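You operate a simulated robot arm through the tools that you are given. There is no shell and no other tool. Be economical: measure what you need, move in short steps, check, and stop when the job is done.

Carry out the task below with a simulated robot arm. There is one attempt and no reset: what you move stays moved.

TASK
Put two of the blue blocks from the top of the press bench on top of the brown flat carton there.

It is judged by the outcome, as a careful person would: the job done as asked, and still so three seconds after it is handed in. It fails if anything else is knocked over, pushed out of place, dropped, spilled or broken.

THE ROBOT
A 7-joint arm with a two-finger parallel gripper, fixed in place. Base frame: the origin is at the foot of the arm, x ahead of it, y to its left, z up; the work surface is at about z = 0. Lengths are in cm, angles in rad, forces in N, time in s.
With the tool pointing down near the work surface it reaches from about 24 to 62 cm from the base axis. Its first joint turns from -1.152 to 1.152 rad. Payload 2.6 kg.
Tool frame: the origin (TCP) lies between the finger pads and is the grasp point; the fingertips stand 3 cm ahead of it; z points along the fingers, y is the line along which they close. The gripper opens to 9.4 cm. The fingers are 2.8 cm wide and 1 cm thick; the gripper's body (5 by 9.6 cm) begins 5.5 cm behind the TCP.
Orientation is told as [roll, pitch, yaw] about the base's x, y, z axes, in that order, counted from this pose: with the fingers straight down and closing along the base's y, the tool's x points along the base's -x, its y along +y and its z along -z.

THE INTERFACE
- The arm moves only by the tool send_rows. Its argument "plan" is a list of rows, each an object of numbers (a shift or turn left out is 0, a gripper value left out holds the last): "dx", "dy", "dz": the shift along the base's x, y, z in cm; "wx", "wy", "wz": the turn, a rotation vector about the base's x, y, z in rad. In form: [{"dx": .., "dy": .., "dz": .., "wx": .., "wy": .., "wz": ..}, ...]. A call has 1 to 8 rows; each row shifts and turns the commanded pose from where the row before left it. "claw" is the finger opening in cm, from 0 to 9.4, set as the call begins (left out, the last holds). A row lasts 0.2 s, in which the tool goes at most 5 cm and 0.15 rad; a call with a longer step from one row to the next is refused whole, and so is a gripper value outside its range. A pose out of reach is approached as far as the arm can. The call stops where the force on the tool passes 40 N (or 10 N more than at its start, if that is more) or the arm is blocked; 0.2 s more then pass. The fingers move at their own pace (about 7.2 cm/s each) and stop on an object; they squeeze with about 25 N. The grip force told is the motor's: it shows also when the fingers shut on nothing. Time passes only in rows, and 0.2 s behind the last, so rows that do not move let the fingers close. It gives the time, the measured TCP pose, the force on the tool (base axes), the opening and the grip force at its end, in the units of the frame above (readings bear some noise).
- Cameras (640 x 400 px; columns grow to the right, rows downward): "scene" is fixed at [2.01, 42.53, 55.95]; the picture's right is [-0.86, -0.51, 0.00], its down [-0.23, 0.39, -0.89] and it looks along [0.46, -0.76, -0.46] (base axes); focal length 311 px, centre (320, 200). "wrist" rides on the gripper at [-3.7, 0, -5.8] in the tool frame; the picture's right is [0.00, -1.00, 0.00], its down [0.97, 0.00, -0.24] and it looks along [0.24, 0.00, 0.97] (tool axes); focal length 218 px, centre (320, 200).
- grab_frame(camera): a new picture of that camera. No time passes.
- point_at(camera, pixels): for up to 12 pixels [column, row] of the newest picture of that camera ("zoom" is the newest enlarged one), the place [x, y, z] in the base frame of the surface seen there, good to about 0.3 cm, but the place of the scene camera against the robot may be out by one fixed shift of up to 2.5 cm in any direction. No time passes.
- inspect(camera, box): a new picture of the part [left, top, right, bottom] of that camera's present view, enlarged. No time passes.
- finish_job(): hands the job in; it is judged then, once.

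Work in short steps. Measure before you move; look again where a grasp or a placing could have gone wrong, and mend it. You have 60 turns and 20 pictures in all, the two below and enlarged ones among them. Open the gripper and draw the arm clear of the work before you hand the job in, unless the task says otherwise; then end with one line.

The tools are called by a JSON object that holds its "op" and its "data". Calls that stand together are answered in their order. send_rows: Moves the arm, as the interface text tells. Its arguments: {"type":"object","properties":{"plan":{"type":"array","items":{"type":"object","properties":{"dx":{"type":"number"},"dy":{"type":"number"},"dz":{"type":"number"},"wx":{"type":"number"},"wy":{"type":"number"},"wz":{"type":"number"}}}},"claw":{"type":"number"}},"required":["plan"]} The other tools are called the same way: grab_frame (camera) takes a picture; point_at (camera, pixels) gives the place of the surface under pixels of a picture; inspect (camera, box) takes an enlarged picture of a part of a camera's view; finish_job () hands the job in.

At the start:

```text
clock: 0.0
position: [42.03, 7.32, 35.04]
ee_rot: [0.0, 0.0, 0.001]
contact_force: [0.2, 0.1, -0.2]
width: 9.4
gripper_force: 0.1
```

scene: 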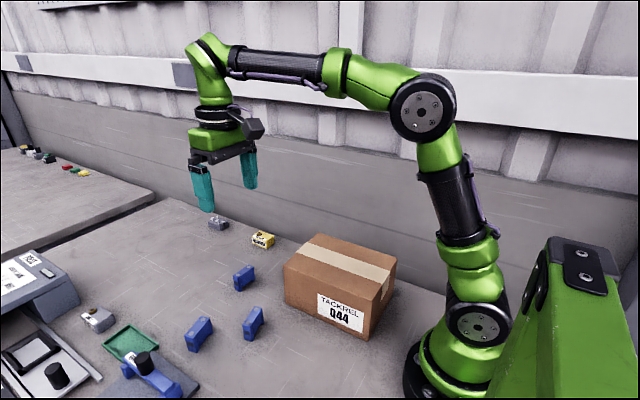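
wrist: 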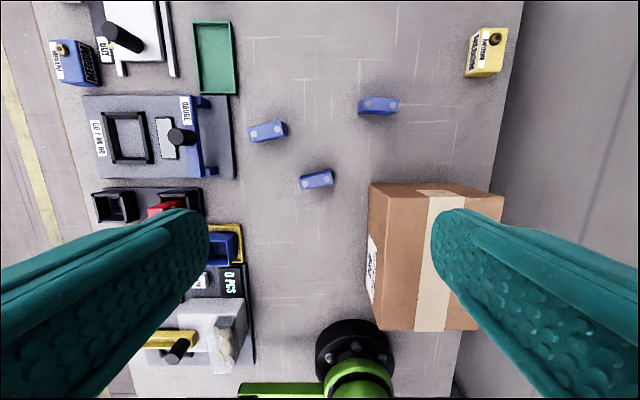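

The wrist picture shows three blue blocks at about (267,131), (317,179) and (378,105), with the carton around (430,255). I'll measure them and take a closer look.

{"op": "point_at", "data": {"camera": "wrist", "pixels": [[267, 131], [317, 179], [378, 105], [372, 186], [388, 325], [476, 325], [500, 198], [420, 240], [300, 230], [483, 50], [435, 195], [385, 250]]}}

{"op": "inspect", "data": {"camera": "wrist", "box": [230, 80, 420, 200]}}

{"op": "inspect", "data": {"camera": "scene", "box": [160, 210, 400, 360]}}

```text
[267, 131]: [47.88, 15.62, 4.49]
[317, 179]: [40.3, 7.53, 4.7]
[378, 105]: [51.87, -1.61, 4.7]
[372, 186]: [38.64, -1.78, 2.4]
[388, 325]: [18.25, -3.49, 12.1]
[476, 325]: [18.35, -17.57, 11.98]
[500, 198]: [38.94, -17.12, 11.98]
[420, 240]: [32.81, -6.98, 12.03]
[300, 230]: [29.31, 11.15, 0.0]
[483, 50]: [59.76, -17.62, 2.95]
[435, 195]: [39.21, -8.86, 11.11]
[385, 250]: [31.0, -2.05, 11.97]
```

```text
3.33 times, centred on (325, 140) of wrist
```

zoom: 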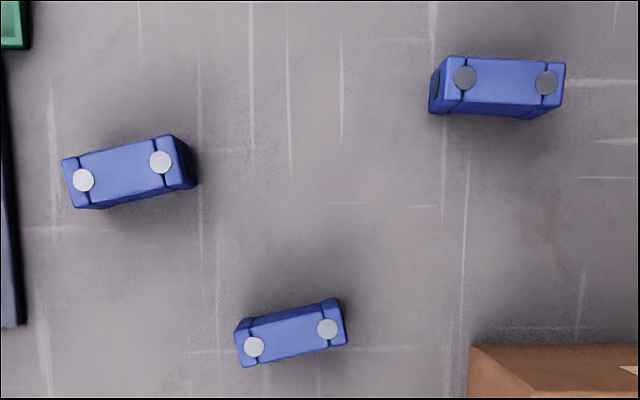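

```text
2.67 times, centred on (280, 285) of scene
```

zoom: 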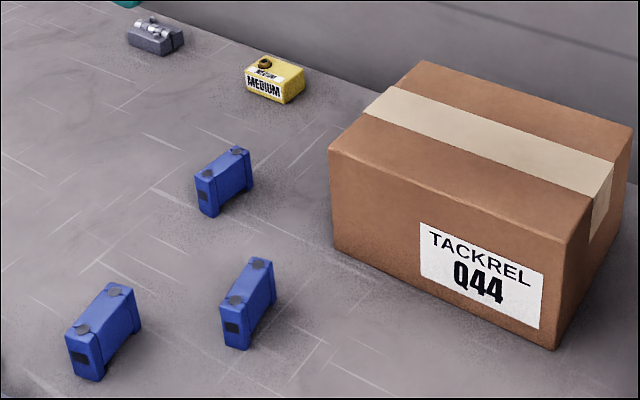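

The blocks' tops are at about z = 4.7 and the carton top is at z = 12, spanning x 18–39 and y -2 to -17. I'll measure the stud positions and block edges to get exact centres and angles.

{"op": "point_at", "data": {"camera": "wrist", "pixels": [[305.2, 184], [327.1, 178.7], [253.9, 134], [277, 128.6], [368.5, 103.4], [393.1, 104.9], [314, 173], [317, 186], [264, 125.5], [268, 138], [381, 98.5], [381, 110]]}}

```text
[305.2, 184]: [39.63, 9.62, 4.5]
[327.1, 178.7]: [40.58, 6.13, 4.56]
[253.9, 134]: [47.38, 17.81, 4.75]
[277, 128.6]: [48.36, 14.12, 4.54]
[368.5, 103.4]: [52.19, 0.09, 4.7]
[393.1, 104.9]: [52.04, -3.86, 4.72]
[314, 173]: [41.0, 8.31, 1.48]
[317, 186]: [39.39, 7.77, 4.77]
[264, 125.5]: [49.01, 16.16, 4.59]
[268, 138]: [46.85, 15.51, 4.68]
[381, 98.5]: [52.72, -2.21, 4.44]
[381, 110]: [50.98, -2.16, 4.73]
```

Block B is centred at (40.1, 7.9) with yaw about 0.266. Block C is at (52.1, -1.9) with yaw about -0.04. I'll grip B along its length (about 5 cm), so I move above it first.

{"op": "send_rows", "data": {"plan": [{"dx": -1, "dy": 0.3, "dz": -4.5, "wz": 0.133}, {"dx": -0.93, "dy": 0.25, "dz": -4.5, "wz": 0.133}, {"dz": -4.5}, {"dz": -4.5}, {"dz": -4.5}, {"dz": -1.5}, {}], "claw": 9.4}}

{"op": "grab_frame", "data": {"camera": "wrist"}}

```text
clock: 1.6
position: [40.19, 8.0, 11.1]
ee_rot: [0.0, 0.0, 0.265]
contact_force: [0.4, 0.1, 0.3]
width: 9.38
gripper_force: 0.0
```

```text
15 pictures are left
```

wrist: 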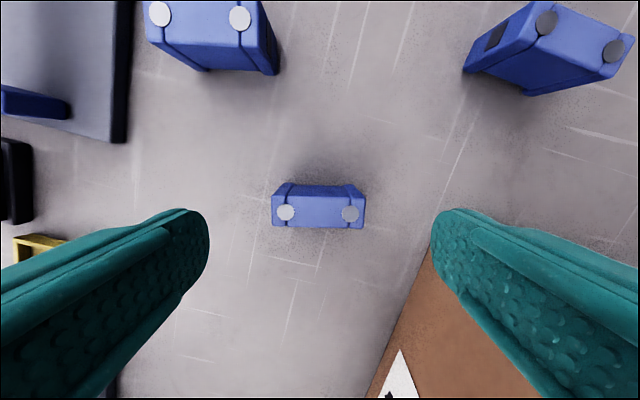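

The block sits centred between the fingers at (318,212) and is well aligned. I'll check its centre and size before descending.

{"op": "point_at", "data": {"camera": "wrist", "pixels": [[286, 213], [350, 214], [318, 200], [318, 226], [275, 212], [362, 212], [430, 255]]}}

```text
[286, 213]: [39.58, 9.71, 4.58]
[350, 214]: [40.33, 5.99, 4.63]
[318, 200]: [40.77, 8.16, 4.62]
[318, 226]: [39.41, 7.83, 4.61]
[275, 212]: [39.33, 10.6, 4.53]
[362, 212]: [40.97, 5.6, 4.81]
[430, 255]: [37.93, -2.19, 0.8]
```

The block's centre is (40.05, 7.95), which matches the tool position. I'll descend to z = 3.5 and close.

{"op": "send_rows", "data": {"plan": [{"dx": -0.1, "dz": -2.5}, {"dz": -2.5}, {"dz": -1.6}, {"dz": -1.0}, {}]}}

{"op": "send_rows", "data": {"plan": [{}, {}, {}, {}], "claw": 3.5}}

```text
clock: 2.8
position: [40.18, 8.01, 3.41]
ee_rot: [-0.001, 0.001, 0.265]
contact_force: [0.2, -0.4, -0.9]
width: 9.42
gripper_force: 0.1
```

```text
clock: 3.8
position: [40.12, 7.81, 3.41]
ee_rot: [0.0, 0.0, 0.265]
contact_force: [-0.3, 0.9, -1.2]
width: 5.81
gripper_force: 24.6
```

The block is held (width 5.8, force 24.6 N). I'll lift straight up, clear of the carton top.

{"op": "send_rows", "data": {"plan": [{"dz": 1.5}, {"dz": 3}, {"dz": 4}, {"dz": 4}, {"dz": 4}, {}]}}

{"op": "send_rows", "data": {"plan": [{"dx": -1.5, "dy": -3, "wz": -0.09}, {"dx": -1.8, "dy": -3.7, "wz": -0.09}, {"dx": -1.8, "dy": -3.7, "wz": -0.085}, {"dx": -1.8, "dy": -3.7}, {"dx": -1.8, "dy": -3}, {"dx": -1.5, "dy": -0.7}, {}]}}

{"op": "grab_frame", "data": {"camera": "wrist"}}

{"op": "grab_frame", "data": {"camera": "scene"}}

```text
clock: 5.2
position: [39.86, 7.86, 20.18]
ee_rot: [-0.001, 0.0, 0.267]
contact_force: [0.7, 0.8, 0.3]
width: 3.51
gripper_force: 0.0
```

```text
clock: 6.8
position: [29.75, -9.94, 19.98]
ee_rot: [-0.001, 0.0, 0.0]
contact_force: [0.7, 0.8, 0.0]
width: 3.49
gripper_force: 0.1
```

```text
14 pictures are left
```

wrist: 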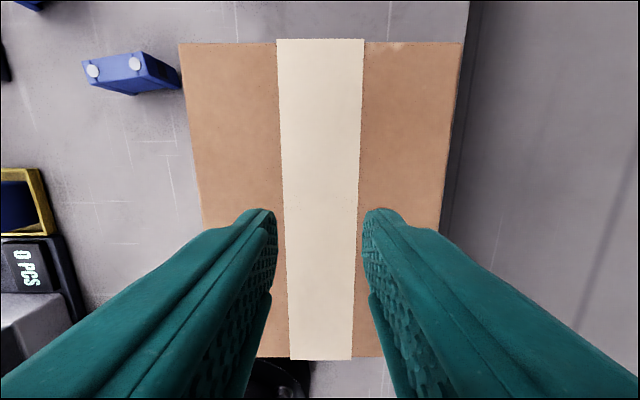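

```text
13 pictures are left
```

scene: 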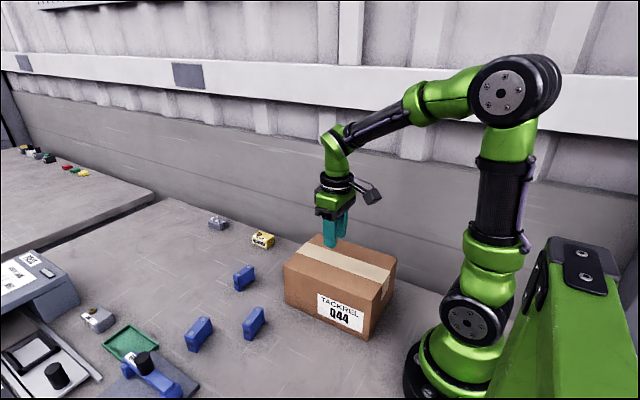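

The grip was lost: the width reads 3.5, and the block still stands near its old place at wrist (130,70). I'll measure it again and look closer before choosing another grasp.

{"op": "inspect", "data": {"camera": "wrist", "box": [60, 20, 220, 120]}}

{"op": "point_at", "data": {"camera": "wrist", "pixels": [[93, 71], [134, 62], [183, 45], [205, 230], [458, 45], [430, 350], [112, 67]]}}

{"op": "inspect", "data": {"camera": "scene", "box": [180, 260, 300, 355]}}

```text
4.00 times, centred on (140, 70) of wrist
```

zoom: 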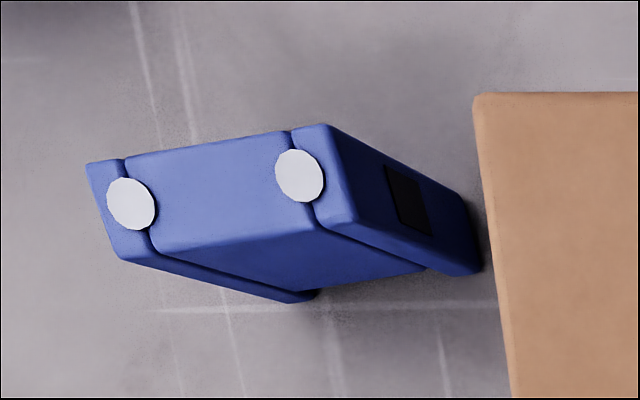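

```text
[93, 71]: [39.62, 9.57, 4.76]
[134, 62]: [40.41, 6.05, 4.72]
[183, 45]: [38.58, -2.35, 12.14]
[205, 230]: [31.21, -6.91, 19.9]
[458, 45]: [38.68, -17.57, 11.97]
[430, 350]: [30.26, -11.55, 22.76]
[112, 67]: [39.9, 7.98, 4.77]
```

```text
4.21 times, centred on (240, 308) of scene
```

zoom: 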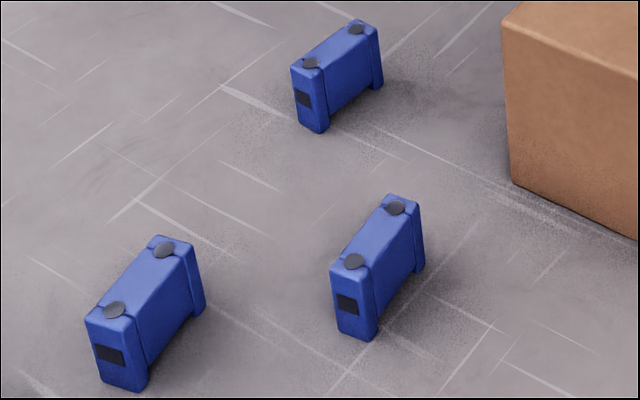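

The block is exactly where it was and still upright, so the slick end faces or its weight defeated the lengthwise grip. I'll grip it across its narrow sides instead, with yaw about -1.305, at the web between the end caps.

{"op": "send_rows", "data": {"plan": [{"dx": 1.3, "dy": 2.2, "wz": -0.145}, {"dx": 1.3, "dy": 2.2, "wz": -0.145}, {"dx": 1.3, "dy": 2.2, "wz": -0.145}, {"dx": 1.3, "dy": 2.2, "wz": -0.145}, {"dx": 1.3, "dy": 2.2, "wz": -0.145}, {"dx": 1.3, "dy": 2.2, "wz": -0.145}, {"dx": 1.3, "dy": 2.2, "wz": -0.145}, {"dx": 1.2, "dy": 2.5, "wz": -0.145}], "claw": 7}}

{"op": "send_rows", "data": {"plan": [{"wz": -0.145}, {"dz": -4}, {"dz": -4}, {}]}}

{"op": "grab_frame", "data": {"camera": "wrist"}}

```text
clock: 8.6
position: [40.06, 8.02, 19.95]
ee_rot: [0.001, 0.0, -1.161]
contact_force: [0.5, 0.4, -0.8]
width: 7.0
gripper_force: 0.2
```

```text
clock: 9.6
position: [40.09, 8.09, 11.79]
ee_rot: [-0.001, -0.001, -1.305]
contact_force: [-0.1, -0.3, 0.7]
width: 6.99
gripper_force: 0.1
```

```text
10 pictures are left
```

wrist: 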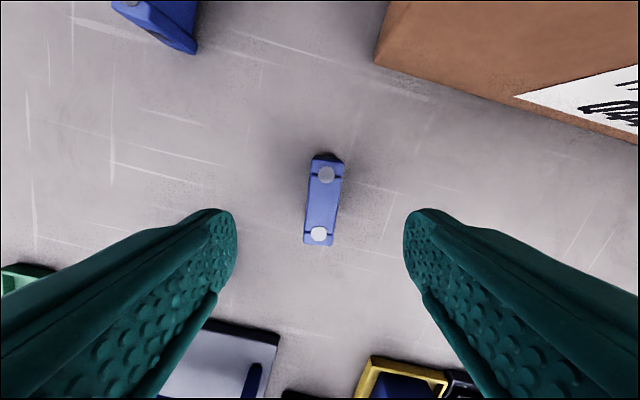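

The block's axis looks tilted by about 0.1 rad in the picture, with studs at (327,175) and (318,234). I'll measure it.

{"op": "point_at", "data": {"camera": "wrist", "pixels": [[327, 175], [318, 234], [309, 200], [337, 205], [322, 205], [311, 243], [342, 165]]}}

```text
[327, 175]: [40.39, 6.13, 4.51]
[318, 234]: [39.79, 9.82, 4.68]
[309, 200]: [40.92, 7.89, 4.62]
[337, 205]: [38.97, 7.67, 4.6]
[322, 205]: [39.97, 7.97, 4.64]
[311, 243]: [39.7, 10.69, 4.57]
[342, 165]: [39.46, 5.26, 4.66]
```

After the first grip the block's yaw is about 0.14 and its centre is (40.0, 8.0). I'll turn by -0.12, descend and close across the narrow side.

{"op": "send_rows", "data": {"plan": [{"wz": -0.12, "dy": -0.1}, {"dz": -2.5}, {"dz": -2.5}, {"dz": -2.2}, {"dz": -1.2}, {}]}}

{"op": "send_rows", "data": {"plan": [{}, {}, {}, {}, {}], "claw": 0}}

{"op": "send_rows", "data": {"plan": [{"dz": 0.5}, {"dz": 0.5}, {}]}}

```text
clock: 11.0
position: [40.16, 7.76, 3.47]
ee_rot: [0.0, 0.0, -1.427]
contact_force: [0.5, 0.6, 0.5]
width: 7.01
gripper_force: 0.1
```

```text
clock: 12.2
position: [40.1, 7.85, 3.62]
ee_rot: [-0.001, -0.001, -1.423]
contact_force: [-0.6, 0.1, -0.2]
width: 2.37
gripper_force: 24.9
```

```text
clock: 13.0
position: [40.07, 7.89, 4.55]
ee_rot: [0.001, 0.0, -1.424]
contact_force: [-0.1, -0.1, -0.5]
width: 2.37
gripper_force: 24.9
```

The width holds at 2.37. I'll lift slowly a little more and check with a picture.

{"op": "send_rows", "data": {"plan": [{"dz": 0.5}, {"dz": 0.5}, {}]}}

{"op": "inspect", "data": {"camera": "scene", "box": [190, 230, 310, 355]}}

```text
clock: 13.8
position: [40.17, 7.95, 5.59]
ee_rot: [0.0, 0.0, -1.425]
contact_force: [0.2, 0.6, 0.1]
width: 2.34
gripper_force: 24.9
```

```text
3.20 times, centred on (250, 292) of scene
```

zoom: 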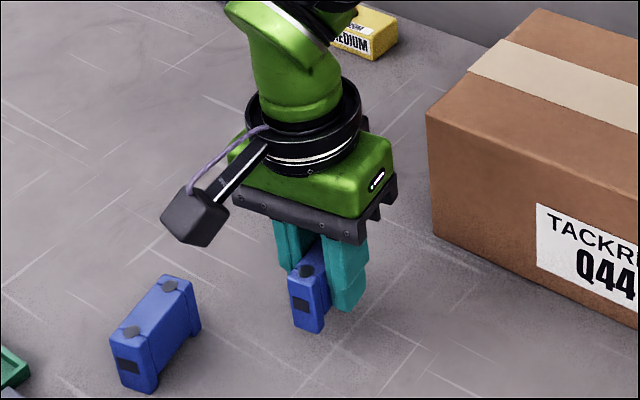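

The block is lifted by about 2 cm and firmly held. I'll raise it gradually to clear the 12 cm carton, then carry it over to (28, -10).

{"op": "send_rows", "data": {"plan": [{"dz": 1}, {"dz": 2}, {"dz": 2.5}, {"dz": 2.5}, {"dz": 2.5}, {"dz": 2}, {"dz": 1}, {}]}}

{"op": "send_rows", "data": {"plan": [{"dx": -1.0, "dy": -1.5, "wz": -0.02}, {"dx": -1.7, "dy": -2.5, "wz": -0.03}, {"dx": -1.8, "dy": -2.7, "wz": -0.03}, {"dx": -1.8, "dy": -2.7, "wz": -0.03}, {"dx": -1.8, "dy": -2.7, "wz": -0.03}, {"dx": -1.8, "dy": -2.7}, {"dx": -1.5, "dy": -2}, {"dx": -0.7, "dy": -1.1}]}}

{"op": "grab_frame", "data": {"camera": "scene"}}

```text
clock: 15.6
position: [40.16, 7.85, 19.04]
ee_rot: [0.0, 0.0, -1.424]
contact_force: [0.7, -0.5, 0.3]
width: 2.34
gripper_force: 25.2
```

```text
clock: 17.4
position: [28.39, -10.0, 19.31]
ee_rot: [0.0, -0.001, -1.564]
contact_force: [0.9, -0.2, 0.0]
width: 2.36
gripper_force: 24.9
```

```text
8 pictures are left
```

scene: 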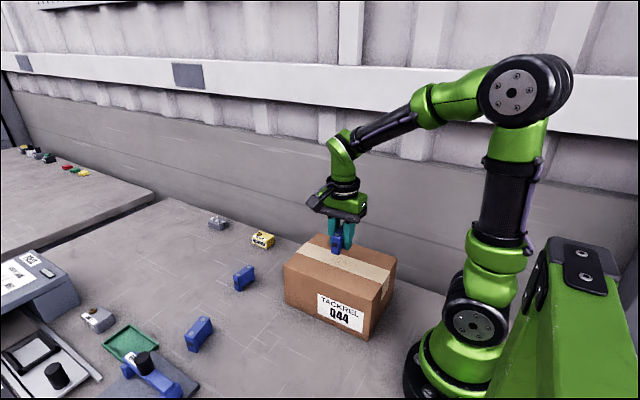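

The block is held above the carton. I'll lower it to just above contact, since the expected TCP at placement is about 15.5.

{"op": "send_rows", "data": {"plan": [{"dz": -1}, {"dz": -1}, {"dz": -0.8}, {"dz": -0.4}, {"dz": -0.2}, {}]}}

{"op": "send_rows", "data": {"plan": [{"dz": -0.1}, {"dz": -0.1}, {}]}}

```text
clock: 18.8
position: [28.02, -10.03, 15.67]
ee_rot: [0.001, 0.0, -1.563]
contact_force: [-0.8, 0.4, -0.4]
width: 2.35
gripper_force: 25.2
```

```text
clock: 19.6
position: [28.19, -10.0, 15.49]
ee_rot: [0.0, 0.0, -1.566]
contact_force: [-1.2, 0.7, 5.0]
width: 2.31
gripper_force: 24.9
```

Contact now shows as Fz = 5 N, so the block rests on the carton. I'll open to 5 cm and rise.

{"op": "send_rows", "data": {"plan": [{}, {}, {}], "claw": 5}}

{"op": "send_rows", "data": {"plan": [{"dz": 1}, {"dz": 2}, {"dz": 3}, {"dz": 3}, {}]}}

{"op": "send_rows", "data": {"plan": [{"dx": 3, "dy": 1}, {"dx": 3, "dy": 1}, {"dx": 3, "dy": 1}, {"dx": 3, "dy": 1}, {"dx": 3, "dy": 1}, {"dx": 3, "dy": 1}, {"dx": 3, "dy": 1}, {"dx": 2.9, "dy": 1.1}]}}

{"op": "send_rows", "data": {"plan": [{"dz": -4, "wz": -0.04}, {"dz": -4}, {"dz": -4}, {}]}}

{"op": "grab_frame", "data": {"camera": "wrist"}}

```text
clock: 20.4
position: [28.15, -9.99, 15.46]
ee_rot: [0.0, 0.0, -1.565]
contact_force: [0.3, -0.3, -0.1]
width: 4.98
gripper_force: 0.1
```

```text
clock: 21.6
position: [27.88, -9.86, 24.65]
ee_rot: [0.0, 0.0, -1.563]
contact_force: [0.8, 0.8, -0.5]
width: 5.01
gripper_force: 0.1
```

```text
clock: 23.4
position: [52.0, -2.02, 24.43]
ee_rot: [0.001, 0.0, -1.564]
contact_force: [0.2, -0.3, 0.4]
width: 5.02
gripper_force: 0.1
```

```text
clock: 24.4
position: [52.0, -1.76, 12.29]
ee_rot: [0.001, 0.001, -1.605]
contact_force: [-0.3, -0.1, 1.0]
width: 5.03
gripper_force: 0.1
```

```text
7 pictures are left
```

wrist: 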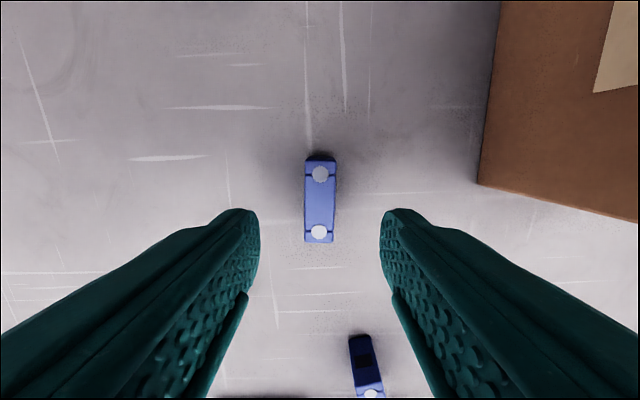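

Block C is well aligned, with studs at (320,174) and (319,232). I'll confirm its centre.

{"op": "point_at", "data": {"camera": "wrist", "pixels": [[320.5, 174], [318.5, 232], [306, 203], [333, 203], [361, 340], [480, 180]]}}

```text
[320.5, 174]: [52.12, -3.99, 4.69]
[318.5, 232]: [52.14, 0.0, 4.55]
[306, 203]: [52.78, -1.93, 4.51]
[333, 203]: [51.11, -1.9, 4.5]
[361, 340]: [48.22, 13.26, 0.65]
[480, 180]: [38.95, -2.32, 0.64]
```

Its centre is (52.05, -2.0), which matches. I'll descend, close and test the lift.

{"op": "send_rows", "data": {"plan": [{"dy": -0.15, "dz": -2.5}, {"dz": -2.5}, {"dz": -2.2}, {"dz": -1.2}, {"dz": -0.5}, {}]}}

{"op": "send_rows", "data": {"plan": [{}, {}, {}, {}, {}], "claw": 0}}

{"op": "send_rows", "data": {"plan": [{"dz": 0.5}, {"dz": 0.5}, {"dz": 0.5}, {"dz": 0.5}, {}]}}

```text
clock: 25.8
position: [51.95, -2.04, 3.47]
ee_rot: [0.0, 0.0, -1.603]
contact_force: [0.3, 0.2, 0.9]
width: 5.02
gripper_force: 0.2
```

```text
clock: 27.0
position: [51.88, -2.01, 3.43]
ee_rot: [0.0, -0.002, -1.605]
contact_force: [-0.5, -0.2, -0.3]
width: 2.34
gripper_force: 25.1
```

```text
clock: 28.2
position: [51.96, -1.96, 5.61]
ee_rot: [0.0, 0.001, -1.604]
contact_force: [-1.1, -0.4, -0.6]
width: 2.35
gripper_force: 25.2
```

The grip holds. I'll raise it high, then carry it to (34.6, -10), beside the first block.

{"op": "send_rows", "data": {"plan": [{"dz": 1}, {"dz": 2}, {"dz": 2.5}, {"dz": 2.5}, {"dz": 2.5}, {"dz": 2.5}, {"dz": 1.5}, {}]}}

{"op": "send_rows", "data": {"plan": [{"dx": -1.5, "dy": -0.7}, {"dx": -2.5, "dy": -1.2}, {"dx": -2.7, "dy": -1.2, "wz": 0.03}, {"dx": -2.7, "dy": -1.2}, {"dx": -2.7, "dy": -1.2}, {"dx": -2.7, "dy": -1.2}, {"dx": -1.6, "dy": -0.8}, {"dx": -1, "dy": -0.5}]}}

{"op": "grab_frame", "data": {"camera": "scene"}}

{"op": "grab_frame", "data": {"camera": "wrist"}}

```text
clock: 30.0
position: [51.97, -2.17, 20.15]
ee_rot: [0.001, 0.0, -1.604]
contact_force: [-0.6, -0.9, -0.2]
width: 2.35
gripper_force: 24.8
```

```text
clock: 31.8
position: [34.46, -9.9, 20.02]
ee_rot: [0.0, 0.0, -1.573]
contact_force: [0.2, 0.0, -1.0]
width: 2.35
gripper_force: 24.6
```

```text
6 pictures are left
```

scene: 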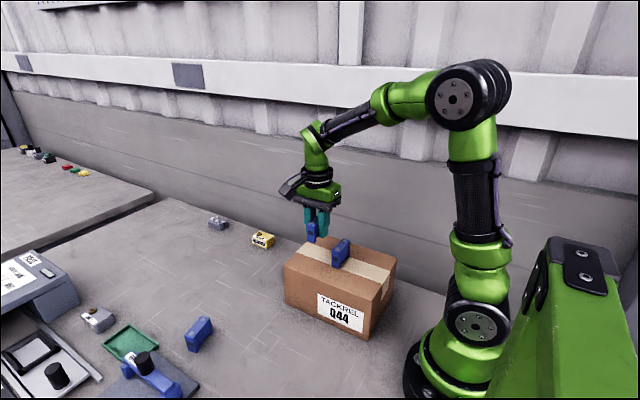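

```text
5 pictures are left
```

wrist: 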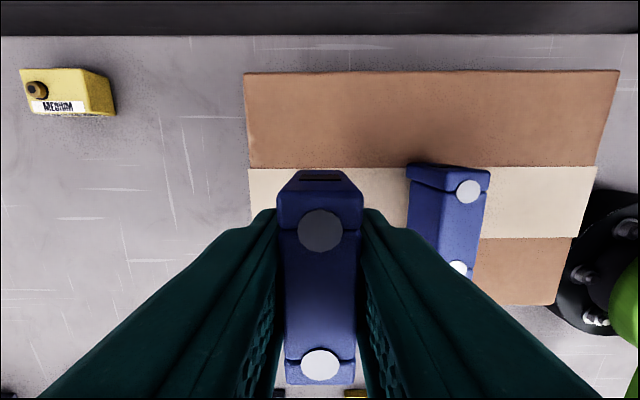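

Block 1 stands on the carton, and block 2 is above its own free spot. I'll lower it to contact.

{"op": "send_rows", "data": {"plan": [{"dz": -1}, {"dz": -1.2}, {"dz": -1}, {"dz": -0.7}, {"dz": -0.4}, {"dz": -0.2}, {}]}}

{"op": "send_rows", "data": {"plan": [{"dz": -0.1}, {"dz": -0.1}, {}]}}

```text
clock: 33.4
position: [34.55, -9.88, 15.46]
ee_rot: [-0.001, -0.001, -1.575]
contact_force: [-0.6, -0.9, -0.3]
width: 2.36
gripper_force: 24.7
```

```text
clock: 34.2
position: [34.44, -9.92, 15.36]
ee_rot: [0.0, 0.0, -1.576]
contact_force: [-2.5, 2.1, 8.1]
width: 2.37
gripper_force: 25.0
```

Contact (Fz = 8 N). I'll open modestly, to 4.6 cm, rise, and move the arm clear.

{"op": "send_rows", "data": {"plan": [{}, {}, {}], "claw": 4.6}}

{"op": "send_rows", "data": {"plan": [{"dz": 1}, {"dz": 2}, {"dz": 3}, {"dz": 4}, {"dz": 4}, {}]}}

{"op": "send_rows", "data": {"plan": [{"dx": 1.5, "dy": 3}, {"dx": 1.5, "dy": 3}, {"dx": 1.5, "dy": 3}, {"dx": 1.5, "dy": 3}, {"dx": 1.5, "dy": 3}, {"dx": 1, "dy": 3}, {}]}}

{"op": "grab_frame", "data": {"camera": "scene"}}

{"op": "grab_frame", "data": {"camera": "wrist"}}

```text
clock: 35.0
position: [34.47, -9.98, 15.28]
ee_rot: [0.0, 0.0, -1.574]
contact_force: [-0.2, 0.0, 0.1]
width: 4.59
gripper_force: 0.1
```

```text
clock: 36.4
position: [34.59, -9.88, 29.37]
ee_rot: [0.001, 0.0, -1.575]
contact_force: [0.0, -0.3, 0.8]
width: 4.58
gripper_force: 0.1
```

```text
clock: 38.0
position: [43.11, 7.93, 29.37]
ee_rot: [0.0, 0.002, -1.574]
contact_force: [0.5, -0.2, 0.2]
width: 4.6
gripper_force: 0.1
```

```text
4 pictures are left
```

scene: 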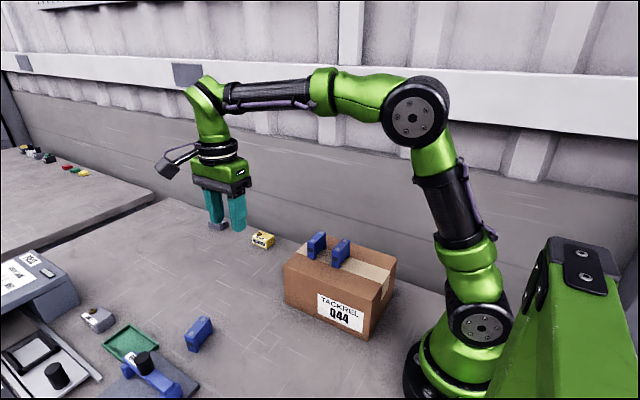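

```text
3 pictures are left
```

wrist: 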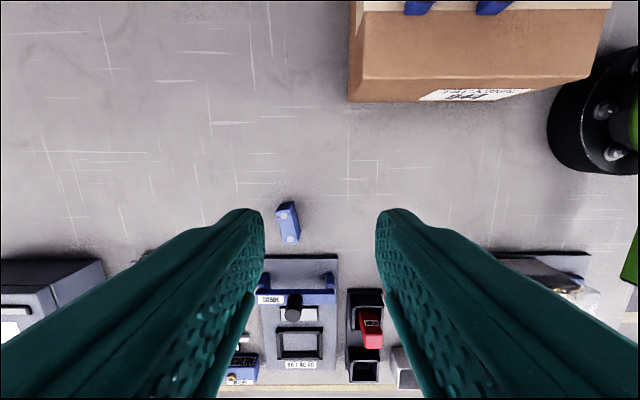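

Both blocks stand upright on the carton, everything else is in its place, and the arm is clear with the gripper open. I'm handing the job in.

{"op": "finish_job", "data": {}}

```text
The job is handed in.
```

Two blue blocks now stand upright on the brown carton. My first grip on one of them slipped off without tipping it, and nothing else on the bench was moved.
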